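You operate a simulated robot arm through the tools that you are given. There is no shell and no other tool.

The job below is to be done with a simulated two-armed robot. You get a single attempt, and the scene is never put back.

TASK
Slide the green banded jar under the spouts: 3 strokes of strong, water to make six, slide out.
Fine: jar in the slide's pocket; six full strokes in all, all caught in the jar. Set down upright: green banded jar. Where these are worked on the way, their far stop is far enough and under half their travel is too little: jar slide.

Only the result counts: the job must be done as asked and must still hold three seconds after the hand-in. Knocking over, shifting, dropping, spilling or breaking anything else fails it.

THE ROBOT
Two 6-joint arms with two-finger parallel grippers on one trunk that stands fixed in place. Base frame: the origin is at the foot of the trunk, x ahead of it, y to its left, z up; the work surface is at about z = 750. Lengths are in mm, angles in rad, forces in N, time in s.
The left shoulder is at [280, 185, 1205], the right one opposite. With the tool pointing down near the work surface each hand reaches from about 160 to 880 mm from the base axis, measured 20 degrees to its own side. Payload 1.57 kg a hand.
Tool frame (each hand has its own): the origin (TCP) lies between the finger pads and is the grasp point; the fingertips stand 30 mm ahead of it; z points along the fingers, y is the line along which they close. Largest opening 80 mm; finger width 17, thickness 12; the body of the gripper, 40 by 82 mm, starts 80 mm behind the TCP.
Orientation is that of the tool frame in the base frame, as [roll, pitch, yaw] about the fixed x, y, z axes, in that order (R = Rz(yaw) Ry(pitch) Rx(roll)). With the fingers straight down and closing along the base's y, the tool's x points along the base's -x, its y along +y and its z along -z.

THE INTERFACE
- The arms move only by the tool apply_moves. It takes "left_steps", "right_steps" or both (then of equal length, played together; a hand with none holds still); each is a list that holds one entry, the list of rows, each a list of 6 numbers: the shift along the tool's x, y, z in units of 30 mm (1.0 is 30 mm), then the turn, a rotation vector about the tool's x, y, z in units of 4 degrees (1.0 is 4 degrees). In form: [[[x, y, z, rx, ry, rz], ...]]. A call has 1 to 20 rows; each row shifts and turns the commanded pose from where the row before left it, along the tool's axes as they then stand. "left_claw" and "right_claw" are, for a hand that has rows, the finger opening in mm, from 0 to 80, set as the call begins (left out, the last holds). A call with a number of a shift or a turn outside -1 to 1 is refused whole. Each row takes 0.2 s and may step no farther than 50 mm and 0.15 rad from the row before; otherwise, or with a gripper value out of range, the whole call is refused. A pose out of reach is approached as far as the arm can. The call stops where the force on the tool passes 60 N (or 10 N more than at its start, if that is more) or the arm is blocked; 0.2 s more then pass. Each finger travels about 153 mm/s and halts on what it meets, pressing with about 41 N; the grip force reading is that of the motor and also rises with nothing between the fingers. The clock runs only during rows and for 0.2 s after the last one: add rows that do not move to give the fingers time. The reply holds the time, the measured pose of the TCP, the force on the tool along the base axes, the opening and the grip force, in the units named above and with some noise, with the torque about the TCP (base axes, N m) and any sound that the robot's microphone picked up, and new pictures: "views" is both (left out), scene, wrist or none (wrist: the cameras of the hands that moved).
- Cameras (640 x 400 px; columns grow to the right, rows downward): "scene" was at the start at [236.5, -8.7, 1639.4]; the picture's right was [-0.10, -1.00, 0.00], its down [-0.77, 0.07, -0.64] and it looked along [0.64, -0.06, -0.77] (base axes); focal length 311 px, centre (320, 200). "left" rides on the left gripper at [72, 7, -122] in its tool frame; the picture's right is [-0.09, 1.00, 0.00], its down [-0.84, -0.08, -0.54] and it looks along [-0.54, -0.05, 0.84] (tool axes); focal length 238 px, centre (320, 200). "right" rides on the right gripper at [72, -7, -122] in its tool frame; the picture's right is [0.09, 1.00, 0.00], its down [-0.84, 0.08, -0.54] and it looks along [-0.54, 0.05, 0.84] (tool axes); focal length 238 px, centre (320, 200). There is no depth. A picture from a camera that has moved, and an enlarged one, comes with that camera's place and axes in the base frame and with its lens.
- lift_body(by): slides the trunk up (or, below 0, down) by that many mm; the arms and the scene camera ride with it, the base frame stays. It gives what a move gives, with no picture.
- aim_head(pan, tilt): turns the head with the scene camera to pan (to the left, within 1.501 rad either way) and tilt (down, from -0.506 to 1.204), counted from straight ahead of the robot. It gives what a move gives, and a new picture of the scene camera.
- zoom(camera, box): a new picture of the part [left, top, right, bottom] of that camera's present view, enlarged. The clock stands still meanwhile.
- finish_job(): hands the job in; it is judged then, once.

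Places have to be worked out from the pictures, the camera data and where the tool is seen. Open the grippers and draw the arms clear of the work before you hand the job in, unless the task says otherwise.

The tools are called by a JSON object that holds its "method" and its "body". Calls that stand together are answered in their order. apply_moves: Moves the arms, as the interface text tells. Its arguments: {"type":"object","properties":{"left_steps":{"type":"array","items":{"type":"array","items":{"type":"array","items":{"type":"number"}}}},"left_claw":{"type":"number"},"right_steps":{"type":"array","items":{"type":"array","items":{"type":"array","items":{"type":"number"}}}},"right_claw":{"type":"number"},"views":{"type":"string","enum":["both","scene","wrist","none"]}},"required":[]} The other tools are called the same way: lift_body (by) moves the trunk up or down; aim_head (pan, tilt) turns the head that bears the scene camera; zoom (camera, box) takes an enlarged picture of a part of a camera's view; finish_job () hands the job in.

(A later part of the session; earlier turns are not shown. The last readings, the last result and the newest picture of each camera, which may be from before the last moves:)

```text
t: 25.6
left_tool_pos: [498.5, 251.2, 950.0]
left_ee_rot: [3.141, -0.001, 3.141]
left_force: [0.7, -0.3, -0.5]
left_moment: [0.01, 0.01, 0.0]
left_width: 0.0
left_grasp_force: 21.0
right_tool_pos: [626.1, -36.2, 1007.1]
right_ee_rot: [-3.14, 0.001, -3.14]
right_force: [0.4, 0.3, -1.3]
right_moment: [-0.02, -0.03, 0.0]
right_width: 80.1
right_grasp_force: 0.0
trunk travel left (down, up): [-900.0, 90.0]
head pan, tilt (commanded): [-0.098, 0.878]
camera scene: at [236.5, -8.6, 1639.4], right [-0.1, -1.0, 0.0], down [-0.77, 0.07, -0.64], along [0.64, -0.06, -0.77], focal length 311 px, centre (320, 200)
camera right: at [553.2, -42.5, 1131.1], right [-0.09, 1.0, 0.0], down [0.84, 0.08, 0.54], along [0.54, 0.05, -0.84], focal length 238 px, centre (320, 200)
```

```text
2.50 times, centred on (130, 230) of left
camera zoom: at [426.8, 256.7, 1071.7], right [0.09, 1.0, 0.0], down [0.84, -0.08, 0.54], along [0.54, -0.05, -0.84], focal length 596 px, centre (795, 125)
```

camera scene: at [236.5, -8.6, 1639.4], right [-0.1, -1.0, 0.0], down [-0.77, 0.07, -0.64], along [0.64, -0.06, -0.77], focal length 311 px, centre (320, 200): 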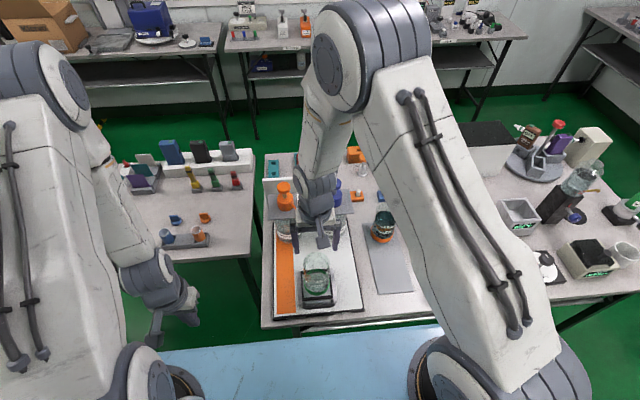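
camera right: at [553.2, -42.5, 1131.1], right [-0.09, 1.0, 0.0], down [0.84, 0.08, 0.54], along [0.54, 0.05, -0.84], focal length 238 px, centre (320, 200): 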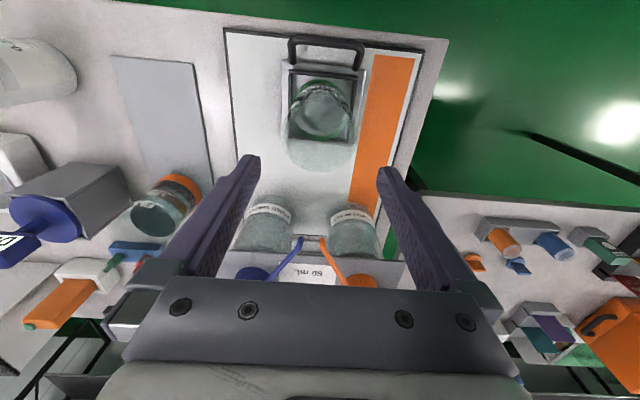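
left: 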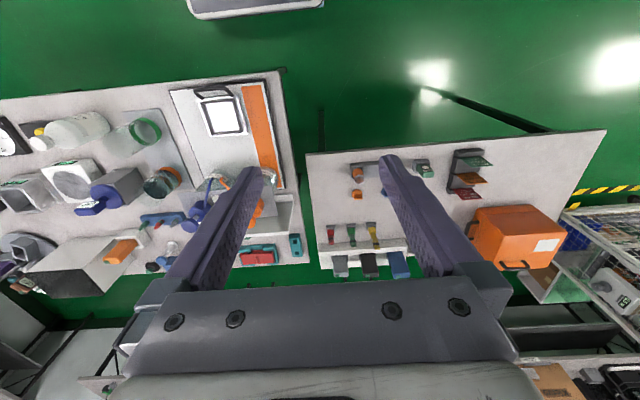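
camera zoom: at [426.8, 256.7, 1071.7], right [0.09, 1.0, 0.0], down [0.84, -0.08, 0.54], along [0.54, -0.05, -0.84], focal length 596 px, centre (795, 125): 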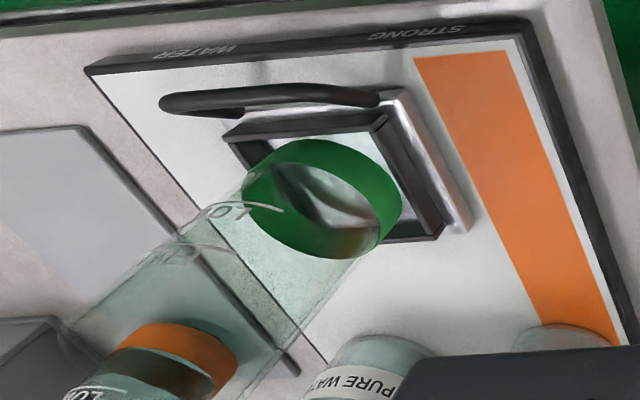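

The jar stands in the pocket, upright. Next I push the slide in via its handle (bar ≈ x 548, y −78…5, z ≈ 808): I close the right fingers, back off to x≈522 and come down in front of the bar, stopping a bit high to check.

{"method": "apply_moves", "body": {"right_steps": [[[0.7, 0, 0, 0, 0, 0], [0.7, 0, 0, 0, 0, 0], [0.7, 0, 0, 0, 0, 0], [0.7, 0, 0, 0, 0, 0], [0.67, 0, 0, 0, 0, 0], [0, 0, 0.8, 0, 0, 0], [0, 0, 0.8, 0, 0, 0], [0, 0, 0.8, 0, 0, 0], [0, 0, 0.8, 0, 0, 0], [0, 0, 0.8, 0, 0, 0], [0, 0, 0.7, 0, 0, 0], [0, 0, 0, 0, 0, 0]]], "right_claw": 0, "views": "both"}}

{"method": "zoom", "body": {"camera": "scene", "box": [270, 240, 370, 330]}}

{"method": "zoom", "body": {"camera": "left", "box": [60, 130, 260, 290]}}

```text
t: 28.2
left_tool_pos: [497.3, 251.3, 948.9]
left_ee_rot: [3.14, 0.0, 3.141]
left_force: [0.4, -0.6, 0.5]
left_moment: [0.01, 0.03, 0.04]
left_width: 0.0
left_grasp_force: 21.4
right_tool_pos: [520.7, -35.9, 868.0]
right_ee_rot: [-3.142, 0.001, 3.141]
right_force: [-0.1, -0.3, -0.2]
right_moment: [-0.02, 0.0, -0.01]
right_width: 0.0
right_grasp_force: 21.8
trunk travel left (down, up): [-900.0, 90.0]
head pan, tilt (commanded): [-0.098, 0.878]
camera scene: at [236.6, -8.6, 1639.4], right [-0.1, -1.0, 0.0], down [-0.77, 0.07, -0.64], along [0.64, -0.06, -0.77], focal length 311 px, centre (320, 200)
camera right: at [448.9, -42.4, 989.8], right [-0.09, 1.0, 0.0], down [0.84, 0.08, 0.54], along [0.54, 0.05, -0.84], focal length 238 px, centre (320, 200)
```

scene: 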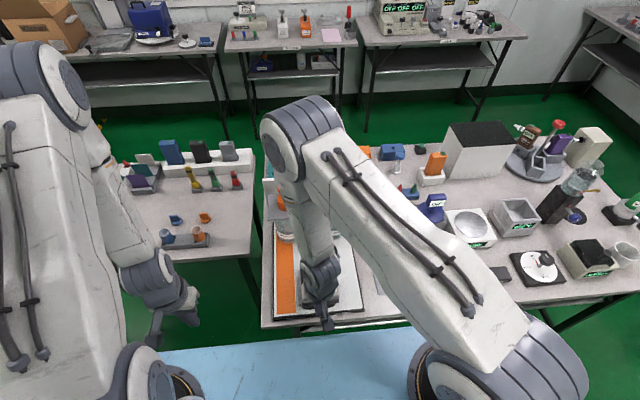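
right: 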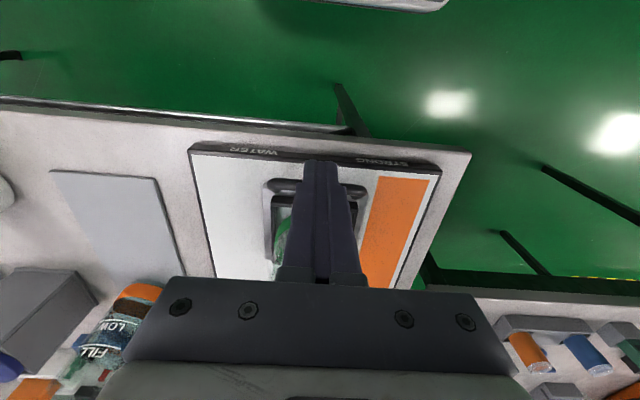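

```text
4.44 times, centred on (320, 285) of scene
camera zoom: at [236.6, -8.6, 1639.4], right [-0.1, -1.0, 0.0], down [-0.77, 0.07, -0.64], along [0.64, -0.06, -0.77], focal length 1382 px, centre (320, -178)
```

zoom: 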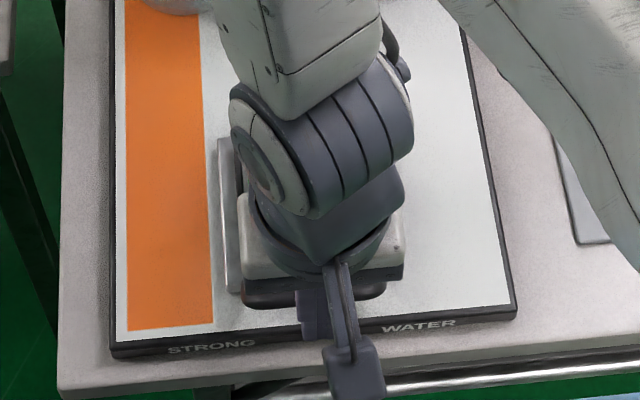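

```text
2.50 times, centred on (160, 210) of left
camera zoom: at [426.9, 256.7, 1071.6], right [0.09, 1.0, 0.0], down [0.84, -0.08, 0.54], along [0.54, -0.05, -0.84], focal length 596 px, centre (720, 175)
```

zoom: 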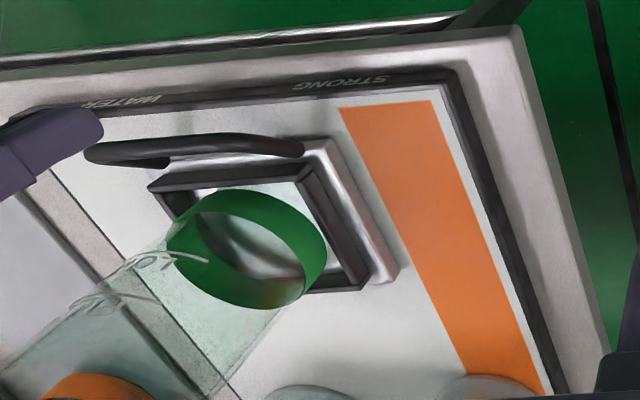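

The handle bar triangulates to about (549, −36, 810), and the closed fingers are ahead of it. I lower 46 mm so the tips reach below the bar, then start pushing forward gently.

{"method": "apply_moves", "body": {"right_steps": [[[0, 0, 0.5, 0, 0, 0], [0, 0, 0.5, 0, 0, 0], [0, 0, 0.53, 0, 0, 0], [0, 0, 0, 0, 0, 0], [-0.2, 0, 0, 0, 0, 0], [-0.2, 0, 0, 0, 0, 0], [-0.2, 0, 0, 0, 0, 0], [-0.2, 0, 0, 0, 0, 0], [0, 0, 0, 0, 0, 0]]], "views": "both"}}

{"method": "zoom", "body": {"camera": "left", "box": [60, 130, 260, 290]}}

{"method": "zoom", "body": {"camera": "right", "box": [220, 100, 420, 280]}}

```text
t: 30.2
left_tool_pos: [496.7, 250.6, 949.5]
left_ee_rot: [3.141, -0.001, -3.141]
left_force: [0.5, -1.4, -0.3]
left_moment: [0.01, 0.0, -0.01]
left_width: 0.1
left_grasp_force: 21.0
right_tool_pos: [546.7, -35.7, 819.2]
right_ee_rot: [3.141, -0.001, -3.14]
right_force: [-0.8, 0.1, -0.6]
right_moment: [0.01, -0.01, 0.0]
right_width: 0.1
right_grasp_force: 20.9
trunk travel left (down, up): [-900.0, 90.0]
head pan, tilt (commanded): [-0.098, 0.878]
camera scene: at [236.5, -8.7, 1639.4], right [-0.1, -1.0, 0.0], down [-0.77, 0.07, -0.64], along [0.64, -0.06, -0.77], focal length 311 px, centre (320, 200)
camera right: at [473.8, -43.0, 942.8], right [-0.09, 1.0, 0.0], down [0.84, 0.08, 0.54], along [0.54, 0.05, -0.84], focal length 238 px, centre (320, 200)
```

scene: 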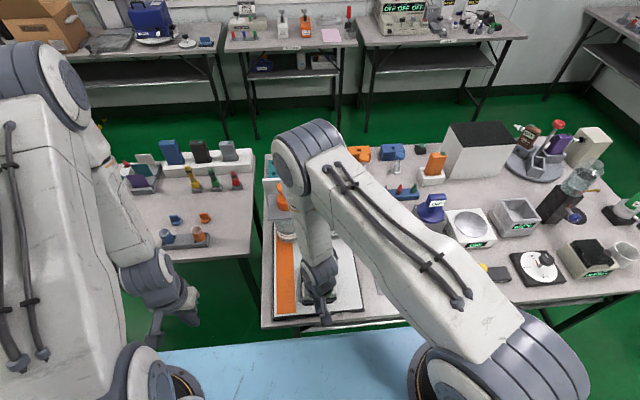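
right: 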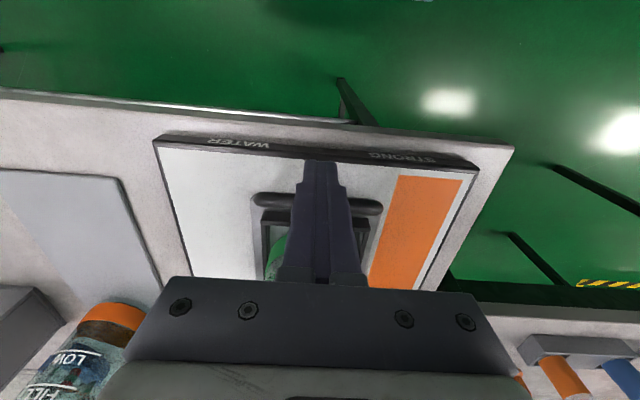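

```text
2.50 times, centred on (160, 210) of left
camera zoom: at [426.8, 256.7, 1071.7], right [0.09, 1.0, 0.0], down [0.84, -0.08, 0.54], along [0.54, -0.05, -0.84], focal length 596 px, centre (720, 175)
```

zoom: 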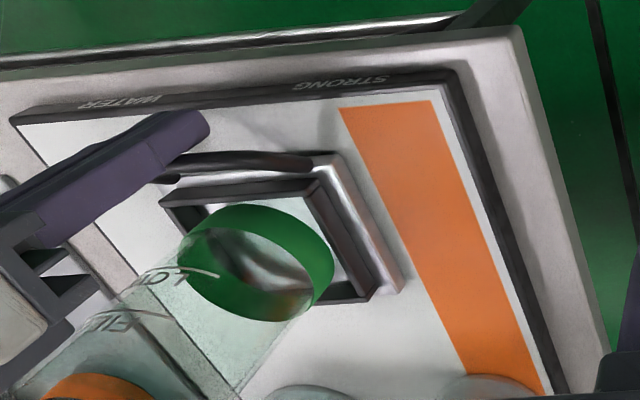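

```text
2.22 times, centred on (320, 190) of right
camera zoom: at [473.8, -43.0, 942.8], right [-0.09, 1.0, 0.0], down [0.84, 0.08, 0.54], along [0.54, 0.05, -0.84], focal length 530 px, centre (320, 222)
```

zoom: 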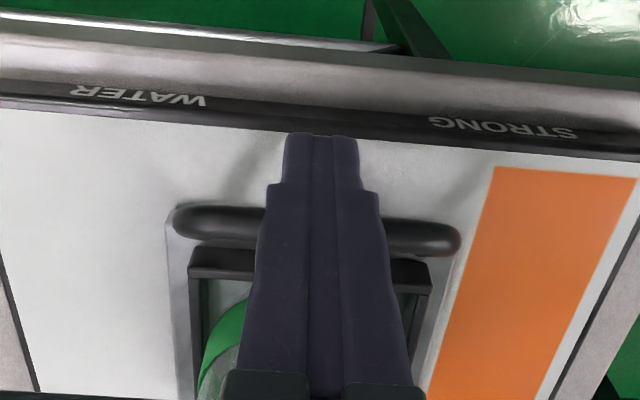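

The push works: the slide moved ~10 mm with negligible resistance and the jar travels with it upright. I continue pushing smoothly about 60 mm.

{"method": "apply_moves", "body": {"right_steps": [[[-0.12, 0, 0, 0, 0, 0], [-0.2, 0, 0, 0, 0, 0], [-0.25, 0, 0, 0, 0, 0], [-0.25, 0, 0, 0, 0, 0], [-0.25, 0, 0, 0, 0, 0], [-0.25, 0, 0, 0, 0, 0], [-0.25, 0, 0, 0, 0, 0], [-0.2, 0, 0, 0, 0, 0], [-0.15, 0, 0, 0, 0, 0], [-0.1, 0, 0, 0, 0, 0], [0, 0, 0, 0, 0, 0]]], "views": "both"}}

{"method": "zoom", "body": {"camera": "left", "box": [60, 150, 280, 330]}}

{"method": "zoom", "body": {"camera": "right", "box": [200, 100, 440, 290]}}

```text
t: 32.6
left_tool_pos: [496.9, 250.5, 949.1]
left_ee_rot: [-3.14, 0.0, 3.141]
left_force: [-0.1, -0.3, -0.7]
left_moment: [-0.01, -0.01, 0.01]
left_width: 0.0
left_grasp_force: 21.3
right_tool_pos: [607.0, -35.4, 818.8]
right_ee_rot: [-3.14, 0.0, 3.141]
right_force: [-0.1, 0.6, 0.1]
right_moment: [-0.02, 0.0, -0.02]
right_width: 0.0
right_grasp_force: 21.7
trunk travel left (down, up): [-900.0, 90.0]
head pan, tilt (commanded): [-0.098, 0.878]
camera scene: at [236.5, -8.6, 1639.4], right [-0.1, -1.0, 0.0], down [-0.77, 0.07, -0.64], along [0.64, -0.06, -0.77], focal length 311 px, centre (320, 200)
camera right: at [534.4, -42.6, 941.3], right [-0.09, 1.0, 0.0], down [0.84, 0.08, 0.54], along [0.54, 0.05, -0.84], focal length 238 px, centre (320, 200)
```

scene: 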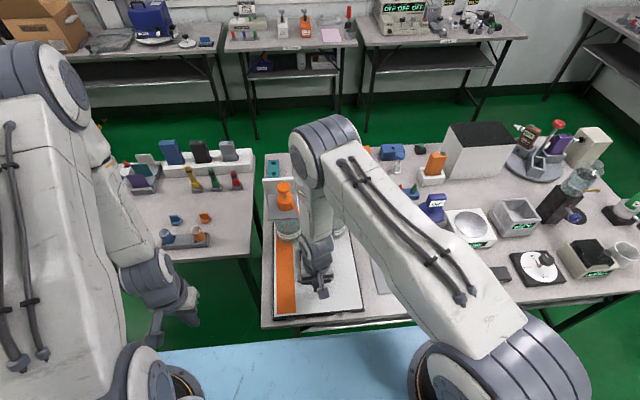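
right: 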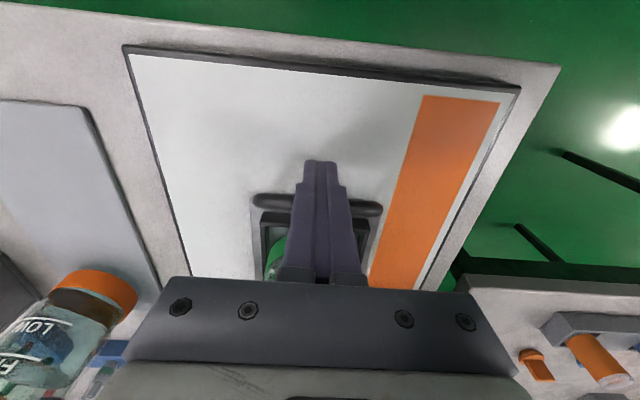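

```text
2.22 times, centred on (170, 240) of left
camera zoom: at [426.8, 256.7, 1071.7], right [0.09, 1.0, 0.0], down [0.84, -0.08, 0.54], along [0.54, -0.05, -0.84], focal length 530 px, centre (653, 111)
```

zoom: 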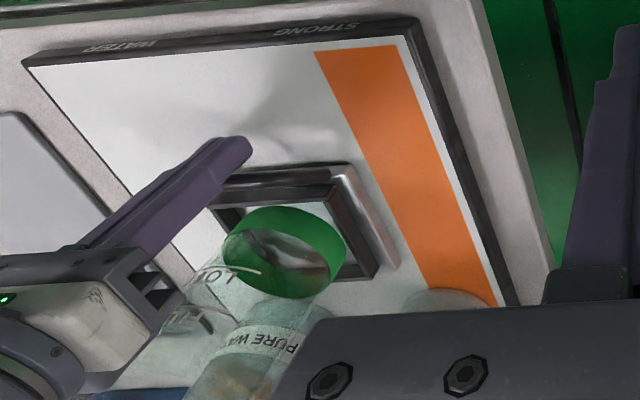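

```text
2.11 times, centred on (320, 195) of right
camera zoom: at [534.4, -42.6, 941.3], right [-0.09, 1.0, 0.0], down [0.84, 0.08, 0.54], along [0.54, 0.05, -0.84], focal length 502 px, centre (320, 210)
```

zoom: 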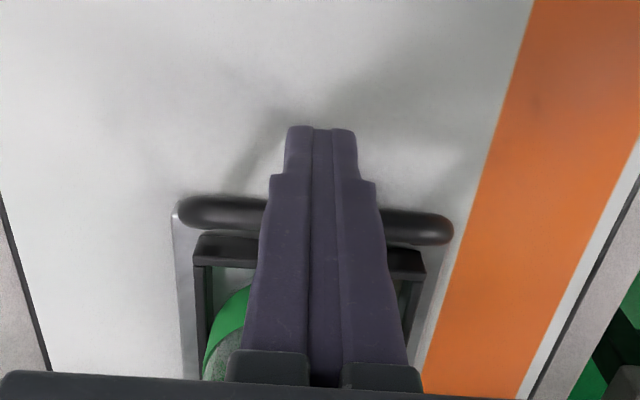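

Slide has advanced ~70 mm with the jar upright. I continue slowly toward the far stop, letting the force limit tell when it is reached.

{"method": "apply_moves", "body": {"right_steps": [[[-0.12, 0, 0, 0, 0, 0], [-0.15, 0, 0, 0, 0, 0], [-0.15, 0, 0, 0, 0, 0], [-0.15, 0, 0, 0, 0, 0], [-0.15, 0, 0, 0, 0, 0], [-0.15, 0, 0, 0, 0, 0], [-0.12, 0, 0, 0, 0, 0], [-0.1, 0, 0, 0, 0, 0], [-0.1, 0, 0, 0, 0, 0], [-0.1, 0, 0, 0, 0, 0], [-0.1, 0, 0, 0, 0, 0], [-0.1, 0, 0, 0, 0, 0], [-0.1, 0, 0, 0, 0, 0]]], "views": "both"}}

{"method": "zoom", "body": {"camera": "left", "box": [60, 150, 280, 330]}}

```text
t: 35.4
left_tool_pos: [496.7, 252.3, 949.7]
left_ee_rot: [-3.141, 0.0, 3.14]
left_force: [-0.3, 0.6, 0.0]
left_moment: [-0.02, -0.01, -0.02]
left_width: 0.2
left_grasp_force: 21.4
right_tool_pos: [646.3, -37.3, 819.4]
right_ee_rot: [-3.133, -0.018, -3.14]
right_force: [-42.0, 14.7, 7.9]
right_moment: [0.16, 0.19, 0.16]
right_width: 0.1
right_grasp_force: 21.5
trunk travel left (down, up): [-900.0, 90.0]
head pan, tilt (commanded): [-0.098, 0.878]
camera scene: at [234.0, -7.7, 1639.9], right [-0.1, -1.0, 0.0], down [-0.76, 0.07, -0.64], along [0.64, -0.06, -0.77], focal length 311 px, centre (320, 200)
camera right: at [574.9, -43.4, 942.9], right [-0.09, 1.0, -0.01], down [0.85, 0.08, 0.52], along [0.52, 0.04, -0.85], focal length 238 px, centre (320, 200)
```

scene: 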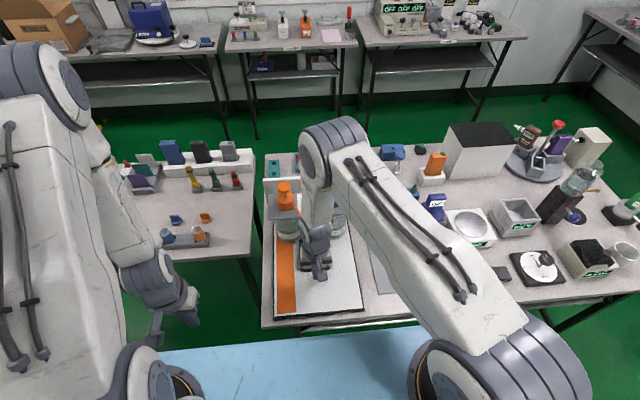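
right: 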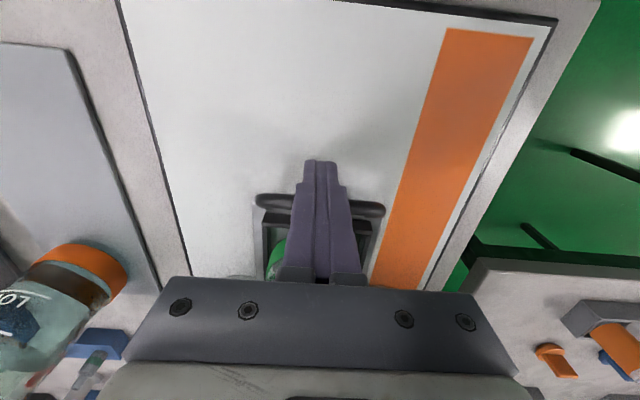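

```text
2.22 times, centred on (170, 240) of left
camera zoom: at [425.0, 257.5, 1072.2], right [0.09, 1.0, 0.0], down [0.84, -0.08, 0.54], along [0.54, -0.05, -0.84], focal length 530 px, centre (653, 111)
```

zoom: 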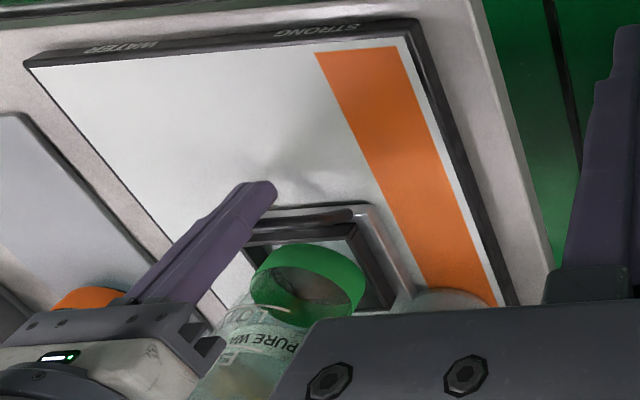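

The force reading (−42 N in x) shows the far stop is reached, with the slide ~110 mm in. I back off, then raise the right hand and look at the jar under the spouts.

{"method": "apply_moves", "body": {"right_steps": [[[0.2, 0, 0, 0, 0, 0], [0.5, 0, 0, 0, 0, 0], [0.6, 0, 0, 0, 0, 0], [0.2, 0, -0.5, 0, 0, 0], [0, 0, -0.9, 0, 0, 0], [0, 0, -0.95, 0, 0, 0], [0, 0, -0.95, 0, 0, 0], [0, 0, -0.95, 0, 0, 0], [0, 0, -0.95, 0, 0, 0], [0, 0, -0.95, 0, 0, 0], [0, 0, -0.95, 0, 0, 0], [0, 0, -0.95, 0, 0, 0], [0, 0, -0.95, 0, 0, 0], [0, 0, 0, 0, 0, 0]]], "views": "both"}}

{"method": "zoom", "body": {"camera": "scene", "box": [255, 170, 375, 300]}}

{"method": "zoom", "body": {"camera": "right", "box": [200, 80, 440, 290]}}

{"method": "zoom", "body": {"camera": "left", "box": [60, 150, 280, 330]}}

```text
t: 38.4
left_tool_pos: [497.5, 251.6, 949.3]
left_ee_rot: [-3.141, -0.002, 3.142]
left_force: [0.3, -0.6, -0.9]
left_moment: [0.04, 0.02, 0.0]
left_width: 0.0
left_grasp_force: 21.5
right_tool_pos: [609.7, -36.7, 1089.2]
right_ee_rot: [-3.141, 0.0, -3.14]
right_force: [0.0, -0.7, -0.7]
right_moment: [0.01, -0.01, 0.03]
right_width: 0.0
right_grasp_force: 20.9
trunk travel left (down, up): [-900.0, 90.0]
head pan, tilt (commanded): [-0.098, 0.878]
camera scene: at [236.3, -8.6, 1639.5], right [-0.1, -1.0, 0.0], down [-0.77, 0.07, -0.64], along [0.64, -0.06, -0.77], focal length 311 px, centre (320, 200)
camera right: at [536.9, -43.7, 1212.8], right [-0.09, 1.0, 0.0], down [0.84, 0.08, 0.54], along [0.54, 0.05, -0.84], focal length 238 px, centre (320, 200)
```

scene: 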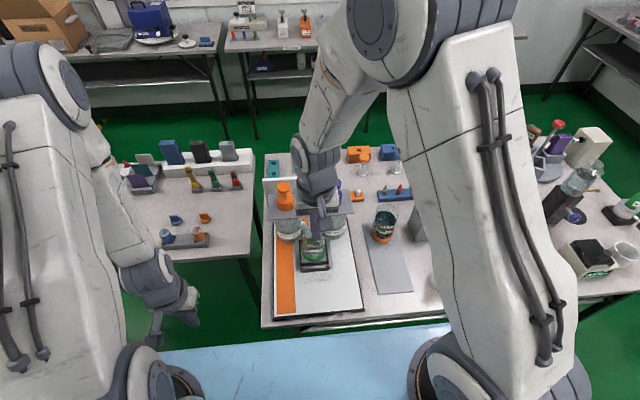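
right: 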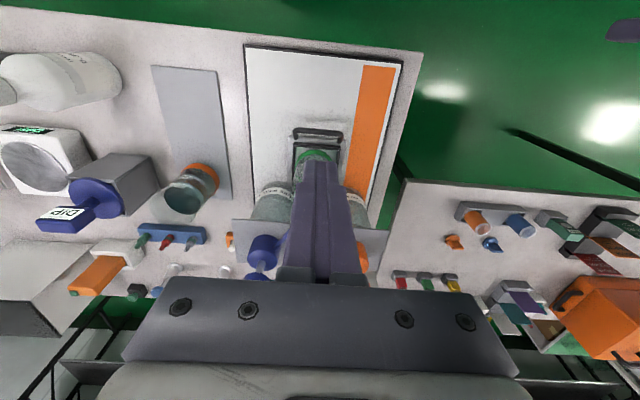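

```text
3.08 times, centred on (315, 235) of scene
camera zoom: at [236.3, -8.6, 1639.5], right [-0.1, -1.0, 0.0], down [-0.77, 0.07, -0.64], along [0.64, -0.06, -0.77], focal length 957 px, centre (335, 92)
```

zoom: 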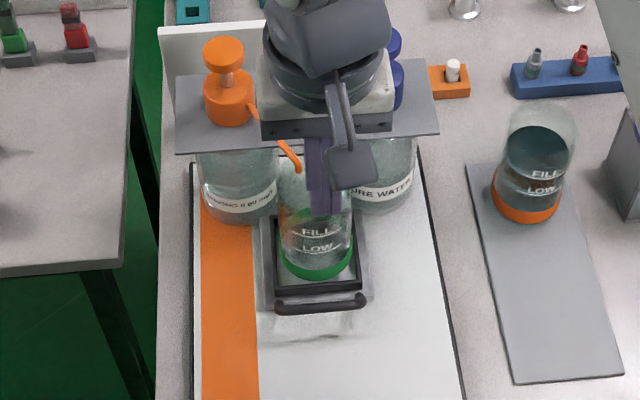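

```text
1.90 times, centred on (320, 185) of right
camera zoom: at [536.9, -43.7, 1212.8], right [-0.09, 1.0, 0.0], down [0.84, 0.08, 0.54], along [0.54, 0.05, -0.84], focal length 454 px, centre (320, 229)
```

zoom: 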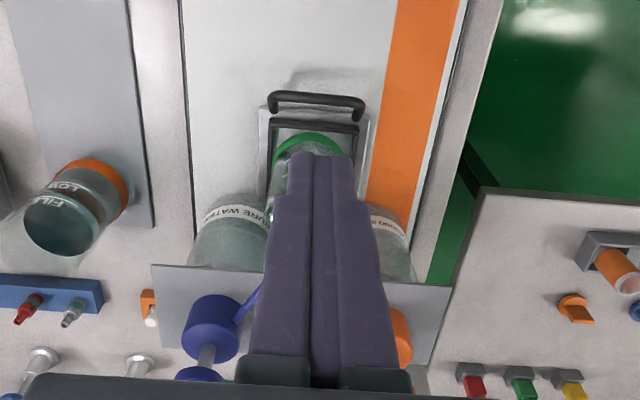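

```text
2.22 times, centred on (170, 240) of left
camera zoom: at [426.7, 256.7, 1071.7], right [0.09, 1.0, 0.0], down [0.84, -0.08, 0.54], along [0.54, -0.05, -0.84], focal length 530 px, centre (653, 111)
```

zoom: 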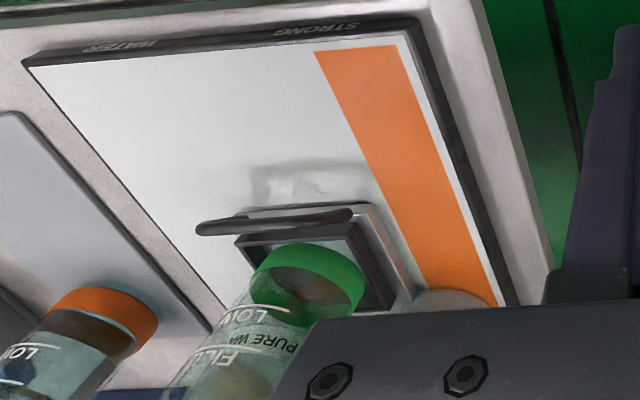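

The slide stays at the far stop with the jar beneath the spouts. I move the right hand forward to x≈740 (high, at z≈1089) to measure both pump buttons with its camera.

{"method": "apply_moves", "body": {"right_steps": [[[-0.72, 0, 0, 0, 0, 0], [-0.72, 0, 0, 0, 0, 0], [-0.72, 0, 0, 0, 0, 0], [-0.72, 0, 0, 0, 0, 0], [-0.72, 0, 0, 0, 0, 0], [-0.72, 0, 0, 0, 0, 0], [0, 0, 0, 0, 0, 0]]], "views": "both"}}

{"method": "zoom", "body": {"camera": "right", "box": [200, 100, 460, 290]}}

{"method": "zoom", "body": {"camera": "scene", "box": [255, 170, 375, 300]}}

```text
t: 40.0
left_tool_pos: [497.2, 251.2, 949.8]
left_ee_rot: [3.141, 0.001, 3.141]
left_force: [-0.5, 0.1, -0.2]
left_moment: [0.01, 0.0, -0.01]
left_width: 0.0
left_grasp_force: 20.9
right_tool_pos: [741.2, -37.5, 1090.7]
right_ee_rot: [-3.141, 0.0, 3.141]
right_force: [0.8, 0.6, 0.2]
right_moment: [0.04, 0.0, 0.02]
right_width: 0.0
right_grasp_force: 21.0
trunk travel left (down, up): [-900.0, 90.0]
head pan, tilt (commanded): [-0.098, 0.878]
camera scene: at [236.7, -8.6, 1639.4], right [-0.1, -1.0, 0.0], down [-0.77, 0.07, -0.64], along [0.64, -0.06, -0.77], focal length 311 px, centre (320, 200)
camera right: at [667.6, -44.2, 1213.2], right [-0.09, 1.0, 0.0], down [0.84, 0.08, 0.54], along [0.54, 0.05, -0.84], focal length 238 px, centre (320, 200)
```

scene: 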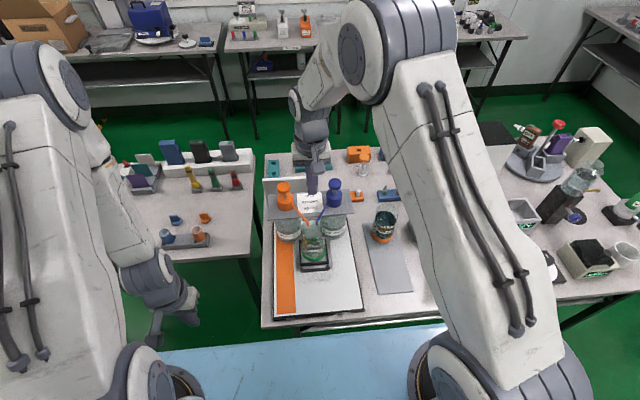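
right: 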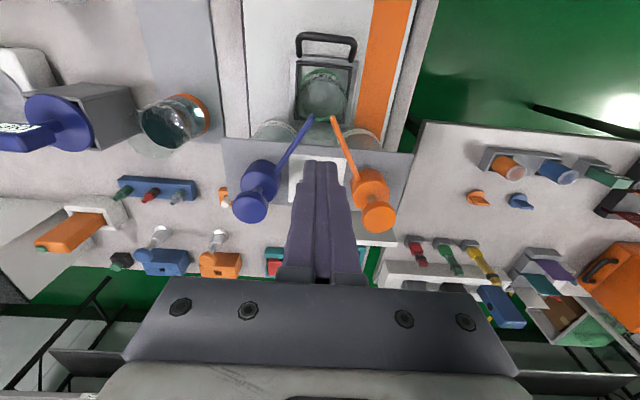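

```text
2.11 times, centred on (330, 195) of right
camera zoom: at [667.6, -44.2, 1213.2], right [-0.09, 1.0, 0.0], down [0.84, 0.08, 0.54], along [0.54, 0.05, -0.84], focal length 502 px, centre (299, 210)
```

zoom: 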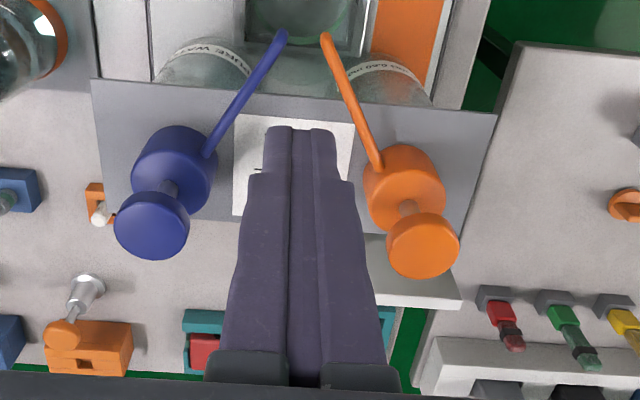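

```text
3.08 times, centred on (315, 235) of scene
camera zoom: at [236.7, -8.6, 1639.4], right [-0.1, -1.0, 0.0], down [-0.77, 0.07, -0.64], along [0.64, -0.06, -0.77], focal length 957 px, centre (335, 92)
```

zoom: 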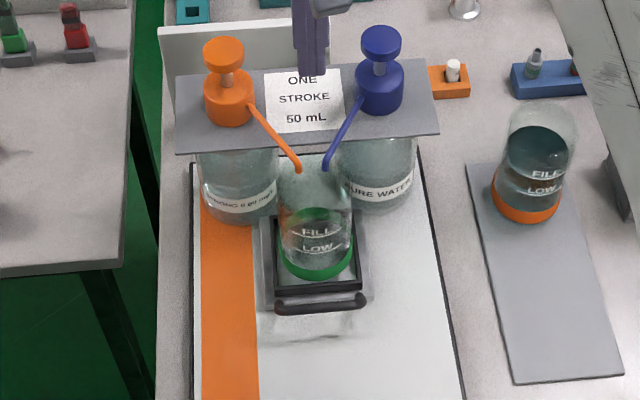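

Buttons triangulate to about orange (818, 35, ~1005) and blue (821, −108, ~1001), ~37 mm wide; spout tips (≈739, −36±13) lie inside the jar mouth. I move the closed right fingers over the orange (STRONG) button and lower to tips at ≈1025.

{"method": "apply_moves", "body": {"right_steps": [[[-0.52, 0.48, 0, 0, 0, 0], [-0.52, 0.48, 0, 0, 0, 0], [-0.52, 0.48, 0, 0, 0, 0], [-0.52, 0.48, 0, 0, 0, 0], [-0.52, 0.48, 0, 0, 0, 0], [0, 0, 0.4, 0, 0, 0], [0, 0, 0.4, 0, 0, 0], [0, 0, 0.4, 0, 0, 0], [0, 0, 0, 0, 0, 0]]], "views": "both"}}

{"method": "zoom", "body": {"camera": "right", "box": [220, 100, 420, 260]}}

{"method": "zoom", "body": {"camera": "scene", "box": [255, 150, 375, 260]}}

{"method": "zoom", "body": {"camera": "left", "box": [60, 150, 320, 300]}}

```text
t: 42.0
left_tool_pos: [497.5, 250.9, 950.0]
left_ee_rot: [-3.141, 0.0, -3.141]
left_force: [-0.1, 0.3, 0.5]
left_moment: [-0.04, 0.03, -0.03]
left_width: 0.2
left_grasp_force: 21.1
right_tool_pos: [816.7, 36.3, 1051.4]
right_ee_rot: [-3.141, -0.002, -3.142]
right_force: [-0.2, -0.2, 0.3]
right_moment: [0.0, 0.03, -0.02]
right_width: 0.0
right_grasp_force: 21.9
trunk travel left (down, up): [-900.0, 90.0]
head pan, tilt (commanded): [-0.098, 0.878]
camera scene: at [236.6, -8.6, 1639.4], right [-0.1, -1.0, 0.0], down [-0.77, 0.07, -0.64], along [0.64, -0.06, -0.77], focal length 311 px, centre (320, 200)
camera right: at [744.9, 29.8, 1175.4], right [-0.09, 1.0, 0.0], down [0.84, 0.08, 0.54], along [0.54, 0.05, -0.84], focal length 238 px, centre (320, 200)
```

scene: 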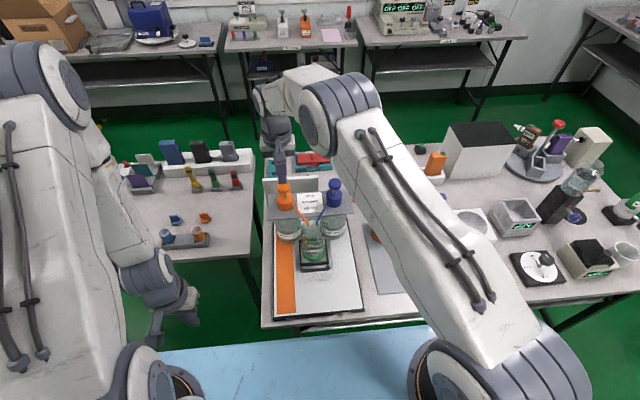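
right: 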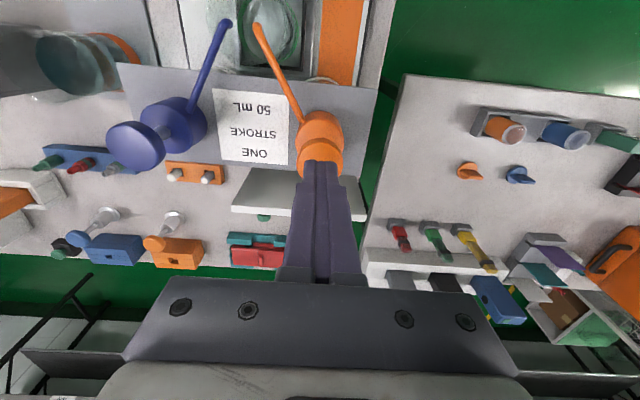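

```text
2.50 times, centred on (320, 180) of right
camera zoom: at [744.9, 29.8, 1175.4], right [-0.09, 1.0, 0.0], down [0.84, 0.08, 0.54], along [0.54, 0.05, -0.84], focal length 596 px, centre (320, 250)
```

zoom: 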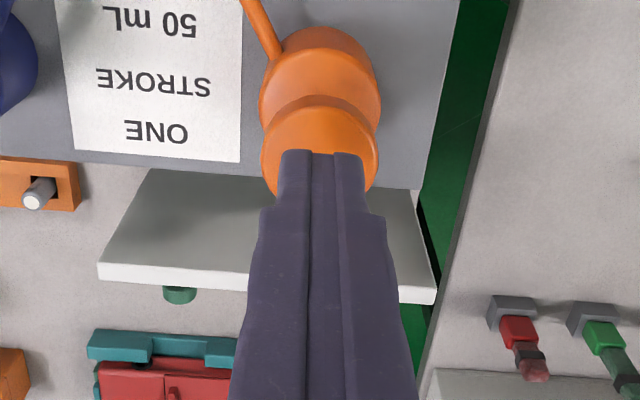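

```text
3.64 times, centred on (315, 205) of scene
camera zoom: at [236.6, -8.6, 1639.4], right [-0.1, -1.0, 0.0], down [-0.77, 0.07, -0.64], along [0.64, -0.06, -0.77], focal length 1131 px, centre (338, 182)
```

zoom: 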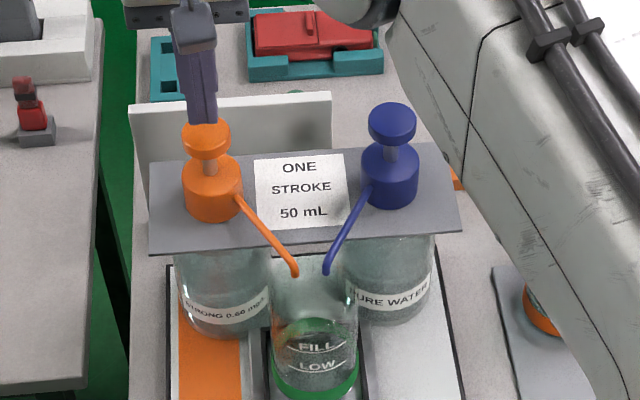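

```text
2.46 times, centred on (190, 225) of left
camera zoom: at [426.9, 256.8, 1071.6], right [0.09, 1.0, 0.0], down [0.84, -0.08, 0.54], along [0.54, -0.05, -0.84], focal length 587 px, centre (640, 138)
```

zoom: 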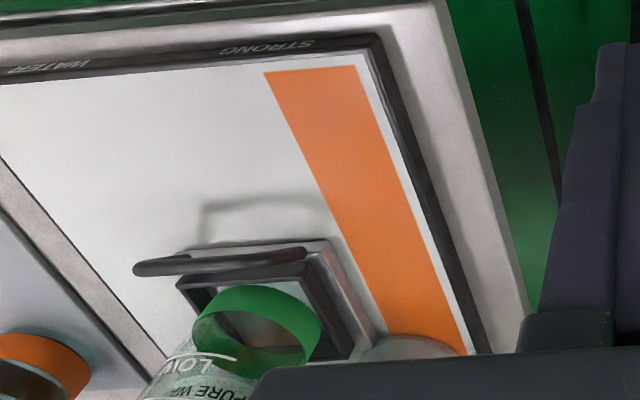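

Fingers are centred over the orange button (~(818, 36)). I press down for the first stroke: approach, then steady 4 mm rows until the hard stop shows in the force.

{"method": "apply_moves", "body": {"right_steps": [[[0, 0, 0.3, 0, 0, 0], [0, 0, 0.15, 0, 0, 0], [0, 0, 0.13, 0, 0, 0], [0, 0, 0.13, 0, 0, 0], [0, 0, 0.13, 0, 0, 0], [0, 0, 0.13, 0, 0, 0], [0, 0, 0.13, 0, 0, 0], [0, 0, 0.13, 0, 0, 0]]], "views": "both"}}

{"method": "zoom", "body": {"camera": "scene", "box": [255, 150, 375, 260]}}

```text
t: 43.8
left_tool_pos: [497.9, 251.6, 949.3]
left_ee_rot: [-3.141, 0.0, -3.14]
left_force: [-0.1, -0.3, 0.2]
left_moment: [-0.02, 0.02, -0.01]
left_width: 0.0
left_grasp_force: 21.2
right_tool_pos: [818.0, 35.5, 1017.2]
right_ee_rot: [-3.141, 0.002, -3.141]
right_force: [2.1, 0.0, 4.1]
right_moment: [-0.01, -0.09, 0.0]
right_width: 0.1
right_grasp_force: 20.8
trunk travel left (down, up): [-900.0, 90.0]
head pan, tilt (commanded): [-0.098, 0.878]
camera scene: at [236.4, -8.6, 1639.5], right [-0.1, -1.0, 0.0], down [-0.77, 0.07, -0.64], along [0.64, -0.06, -0.77], focal length 311 px, centre (320, 200)
camera right: at [745.1, 29.6, 1140.0], right [-0.09, 1.0, 0.0], down [0.84, 0.08, 0.54], along [0.54, 0.05, -0.84], focal length 238 px, centre (320, 200)
```

scene: 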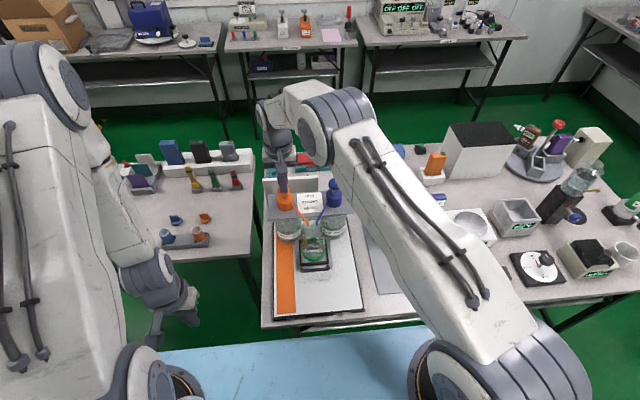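
right: 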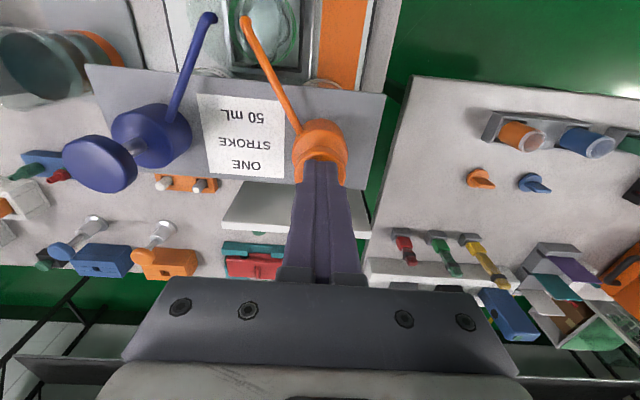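

```text
3.64 times, centred on (315, 205) of scene
camera zoom: at [236.4, -8.6, 1639.5], right [-0.1, -1.0, 0.0], down [-0.77, 0.07, -0.64], along [0.64, -0.06, -0.77], focal length 1131 px, centre (338, 182)
```

zoom: 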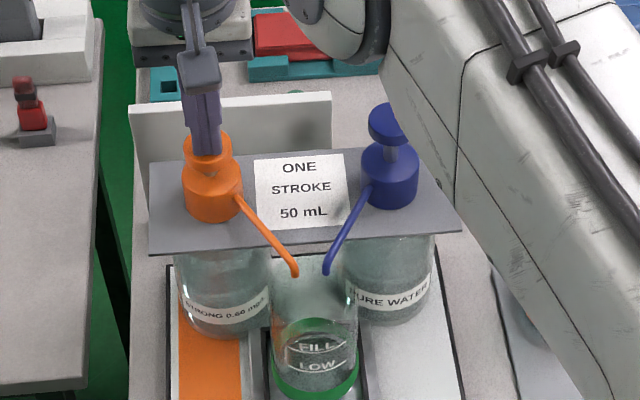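

The button is going down with ~4 N of spring force, not yet at the bottom. I keep pressing in 3 mm rows until the force jumps.

{"method": "apply_moves", "body": {"right_steps": [[[0, 0, 0.1, 0, 0, 0], [0, 0, 0.1, 0, 0, 0], [0, 0, 0.1, 0, 0, 0], [0, 0, 0.1, 0, 0, 0], [0, 0, 0.1, 0, 0, 0]]], "views": "scene"}}

{"method": "zoom", "body": {"camera": "scene", "box": [265, 170, 345, 270]}}

```text
t: 45.0
left_tool_pos: [498.6, 251.2, 950.2]
left_ee_rot: [-3.14, 0.001, 3.141]
left_force: [1.0, -0.4, 0.0]
left_moment: [-0.01, 0.02, 0.0]
left_width: 0.2
left_grasp_force: 21.6
right_tool_pos: [817.4, 35.4, 1002.2]
right_ee_rot: [3.14, 0.001, -3.141]
right_force: [4.0, -1.4, 10.4]
right_moment: [-0.03, -0.21, 0.01]
right_width: 0.0
right_grasp_force: 21.1
trunk travel left (down, up): [-900.0, 90.0]
head pan, tilt (commanded): [-0.098, 0.878]
camera scene: at [236.3, -8.7, 1639.5], right [-0.1, -1.0, 0.0], down [-0.77, 0.07, -0.64], along [0.64, -0.06, -0.77], focal length 311 px, centre (320, 200)
```

scene: 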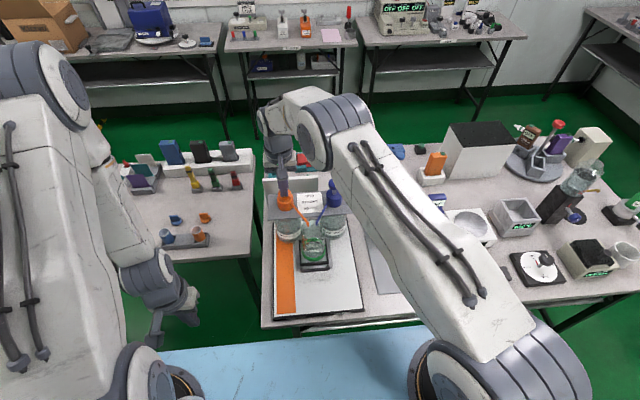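

```text
4.00 times, centred on (305, 220) of scene
camera zoom: at [236.3, -8.7, 1639.5], right [-0.1, -1.0, 0.0], down [-0.77, 0.07, -0.64], along [0.64, -0.06, -0.77], focal length 1244 px, centre (380, 120)
```

zoom: 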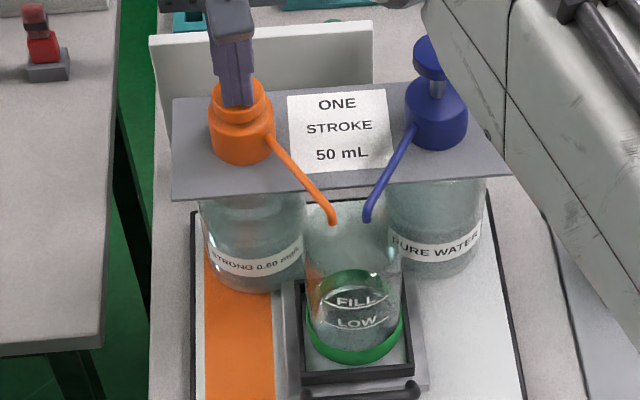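

The button is nearly down on its collar with ~10 N; no hard stop yet. I continue with small rows.

{"method": "apply_moves", "body": {"right_steps": [[[0, 0, 0.08, 0, 0, 0], [0, 0, 0.08, 0, 0, 0], [0, 0, 0.08, 0, 0, 0], [0, 0, 0.08, 0, 0, 0]]], "views": "scene"}}

{"method": "zoom", "body": {"camera": "scene", "box": [265, 170, 345, 270]}}

```text
t: 46.0
left_tool_pos: [496.5, 251.5, 950.2]
left_ee_rot: [3.14, 0.003, 3.141]
left_force: [1.2, 1.5, 0.6]
left_moment: [0.0, -0.02, 0.0]
left_width: 0.0
left_grasp_force: 21.6
right_tool_pos: [816.6, 37.1, 997.5]
right_ee_rot: [3.141, 0.004, 3.142]
right_force: [-7.2, 0.6, 37.2]
right_moment: [0.05, -0.1, -0.01]
right_width: 0.0
right_grasp_force: 21.4
trunk travel left (down, up): [-900.0, 90.0]
head pan, tilt (commanded): [-0.098, 0.878]
camera scene: at [234.1, -8.6, 1640.1], right [-0.1, -1.0, 0.0], down [-0.76, 0.07, -0.64], along [0.64, -0.06, -0.77], focal length 311 px, centre (320, 200)
```

scene: 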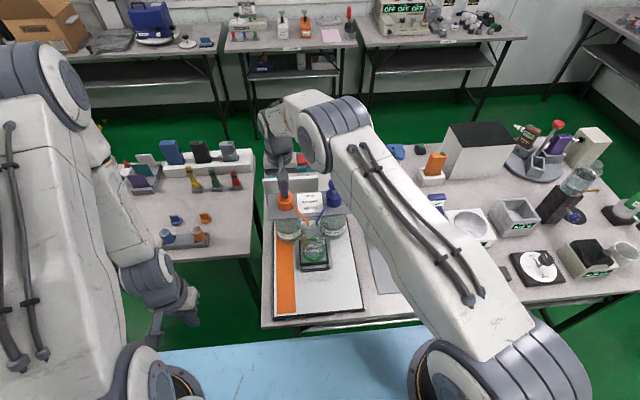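

```text
4.00 times, centred on (305, 220) of scene
camera zoom: at [234.1, -8.6, 1640.1], right [-0.1, -1.0, 0.0], down [-0.76, 0.07, -0.64], along [0.64, -0.06, -0.77], focal length 1244 px, centre (380, 120)
```

zoom: 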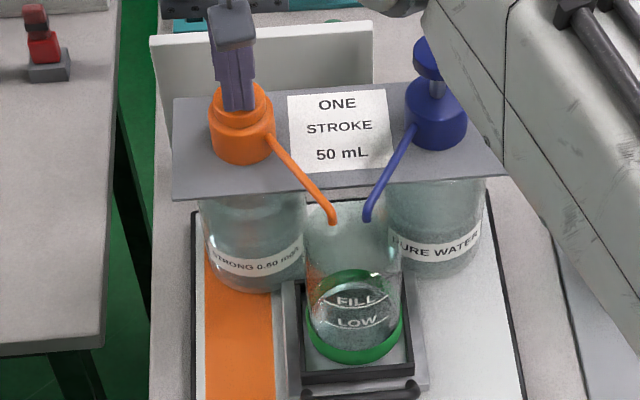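

Force jumped to 37 N: the plunger bottomed at TCP z≈998, and liquid appears in the jar. I raise fully off the button so it returns, then check.

{"method": "apply_moves", "body": {"right_steps": [[[0, 0, -0.2, 0, 0, 0], [0, 0, -0.3, 0, 0, 0], [0, 0, -0.35, 0, 0, 0], [0, 0, -0.35, 0, 0, 0], [0, 0, -0.35, 0, 0, 0], [0, 0, -0.1, 0, 0, 0], [0, 0, 0, 0, 0, 0]]], "views": "scene"}}

{"method": "zoom", "body": {"camera": "scene", "box": [265, 170, 345, 270]}}

{"method": "zoom", "body": {"camera": "scene", "box": [295, 215, 335, 270]}}

```text
t: 47.6
left_tool_pos: [498.2, 251.5, 949.6]
left_ee_rot: [-3.141, -0.001, 3.141]
left_force: [0.5, -0.8, 0.1]
left_moment: [-0.01, -0.02, 0.01]
left_width: 0.0
left_grasp_force: 21.7
right_tool_pos: [818.4, 35.4, 1041.6]
right_ee_rot: [-3.142, -0.001, -3.141]
right_force: [-0.6, 0.9, -0.2]
right_moment: [0.01, 0.0, 0.03]
right_width: 0.0
right_grasp_force: 21.5
trunk travel left (down, up): [-900.0, 90.0]
head pan, tilt (commanded): [-0.098, 0.878]
camera scene: at [236.5, -8.6, 1639.4], right [-0.1, -1.0, 0.0], down [-0.77, 0.07, -0.64], along [0.64, -0.06, -0.77], focal length 311 px, centre (320, 200)
```

scene: 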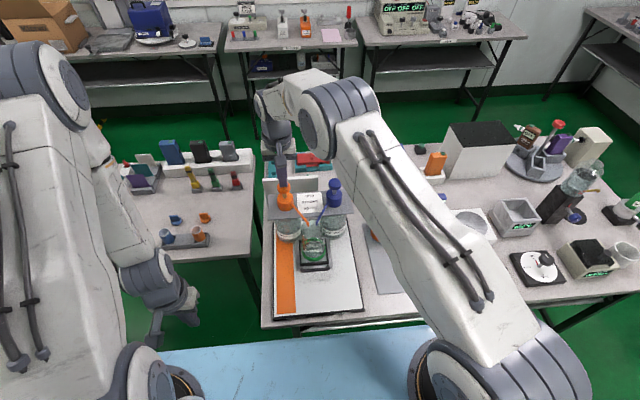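

```text
4.00 times, centred on (305, 220) of scene
camera zoom: at [236.5, -8.6, 1639.4], right [-0.1, -1.0, 0.0], down [-0.77, 0.07, -0.64], along [0.64, -0.06, -0.77], focal length 1244 px, centre (380, 120)
```

zoom: 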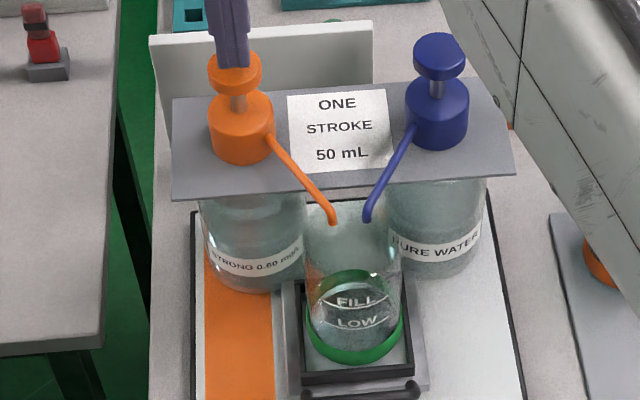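

```text
7.27 times, centred on (315, 242) of scene
camera zoom: at [236.5, -8.6, 1639.4], right [-0.1, -1.0, 0.0], down [-0.77, 0.07, -0.64], along [0.64, -0.06, -0.77], focal length 2262 px, centre (356, -109)
```

zoom: 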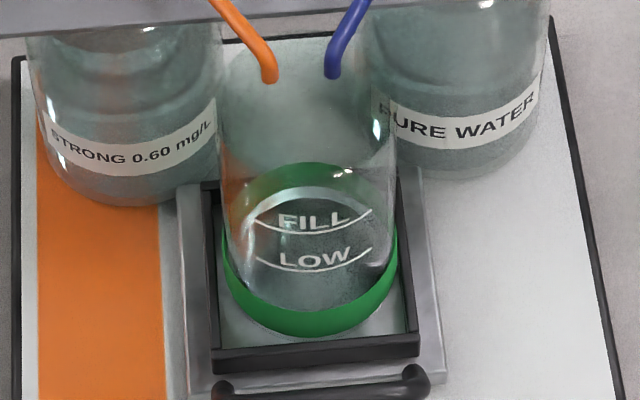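

The orange button returned to full height. I check the jar's content from the left camera before the next stroke.

{"method": "zoom", "body": {"camera": "left", "box": [80, 230, 220, 340]}}

{"method": "zoom", "body": {"camera": "right", "box": [180, 0, 340, 110]}}

```text
3.64 times, centred on (150, 285) of left
camera zoom: at [426.9, 256.7, 1071.7], right [0.09, 1.0, 0.0], down [0.84, -0.08, 0.54], along [0.54, -0.05, -0.84], focal length 867 px, centre (938, -109)
```

zoom: 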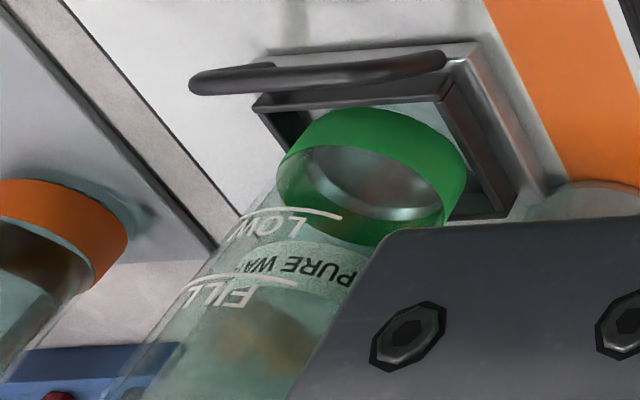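

```text
3.64 times, centred on (260, 55) of right
camera zoom: at [744.9, 29.1, 1164.2], right [-0.09, 1.0, 0.0], down [0.84, 0.08, 0.54], along [0.54, 0.05, -0.84], focal length 867 px, centre (538, 727)
```

zoom: 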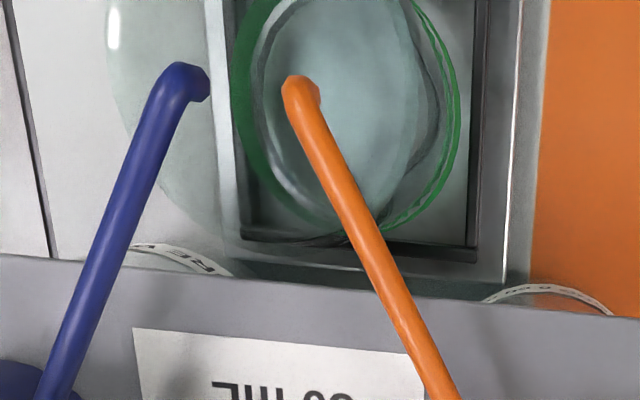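

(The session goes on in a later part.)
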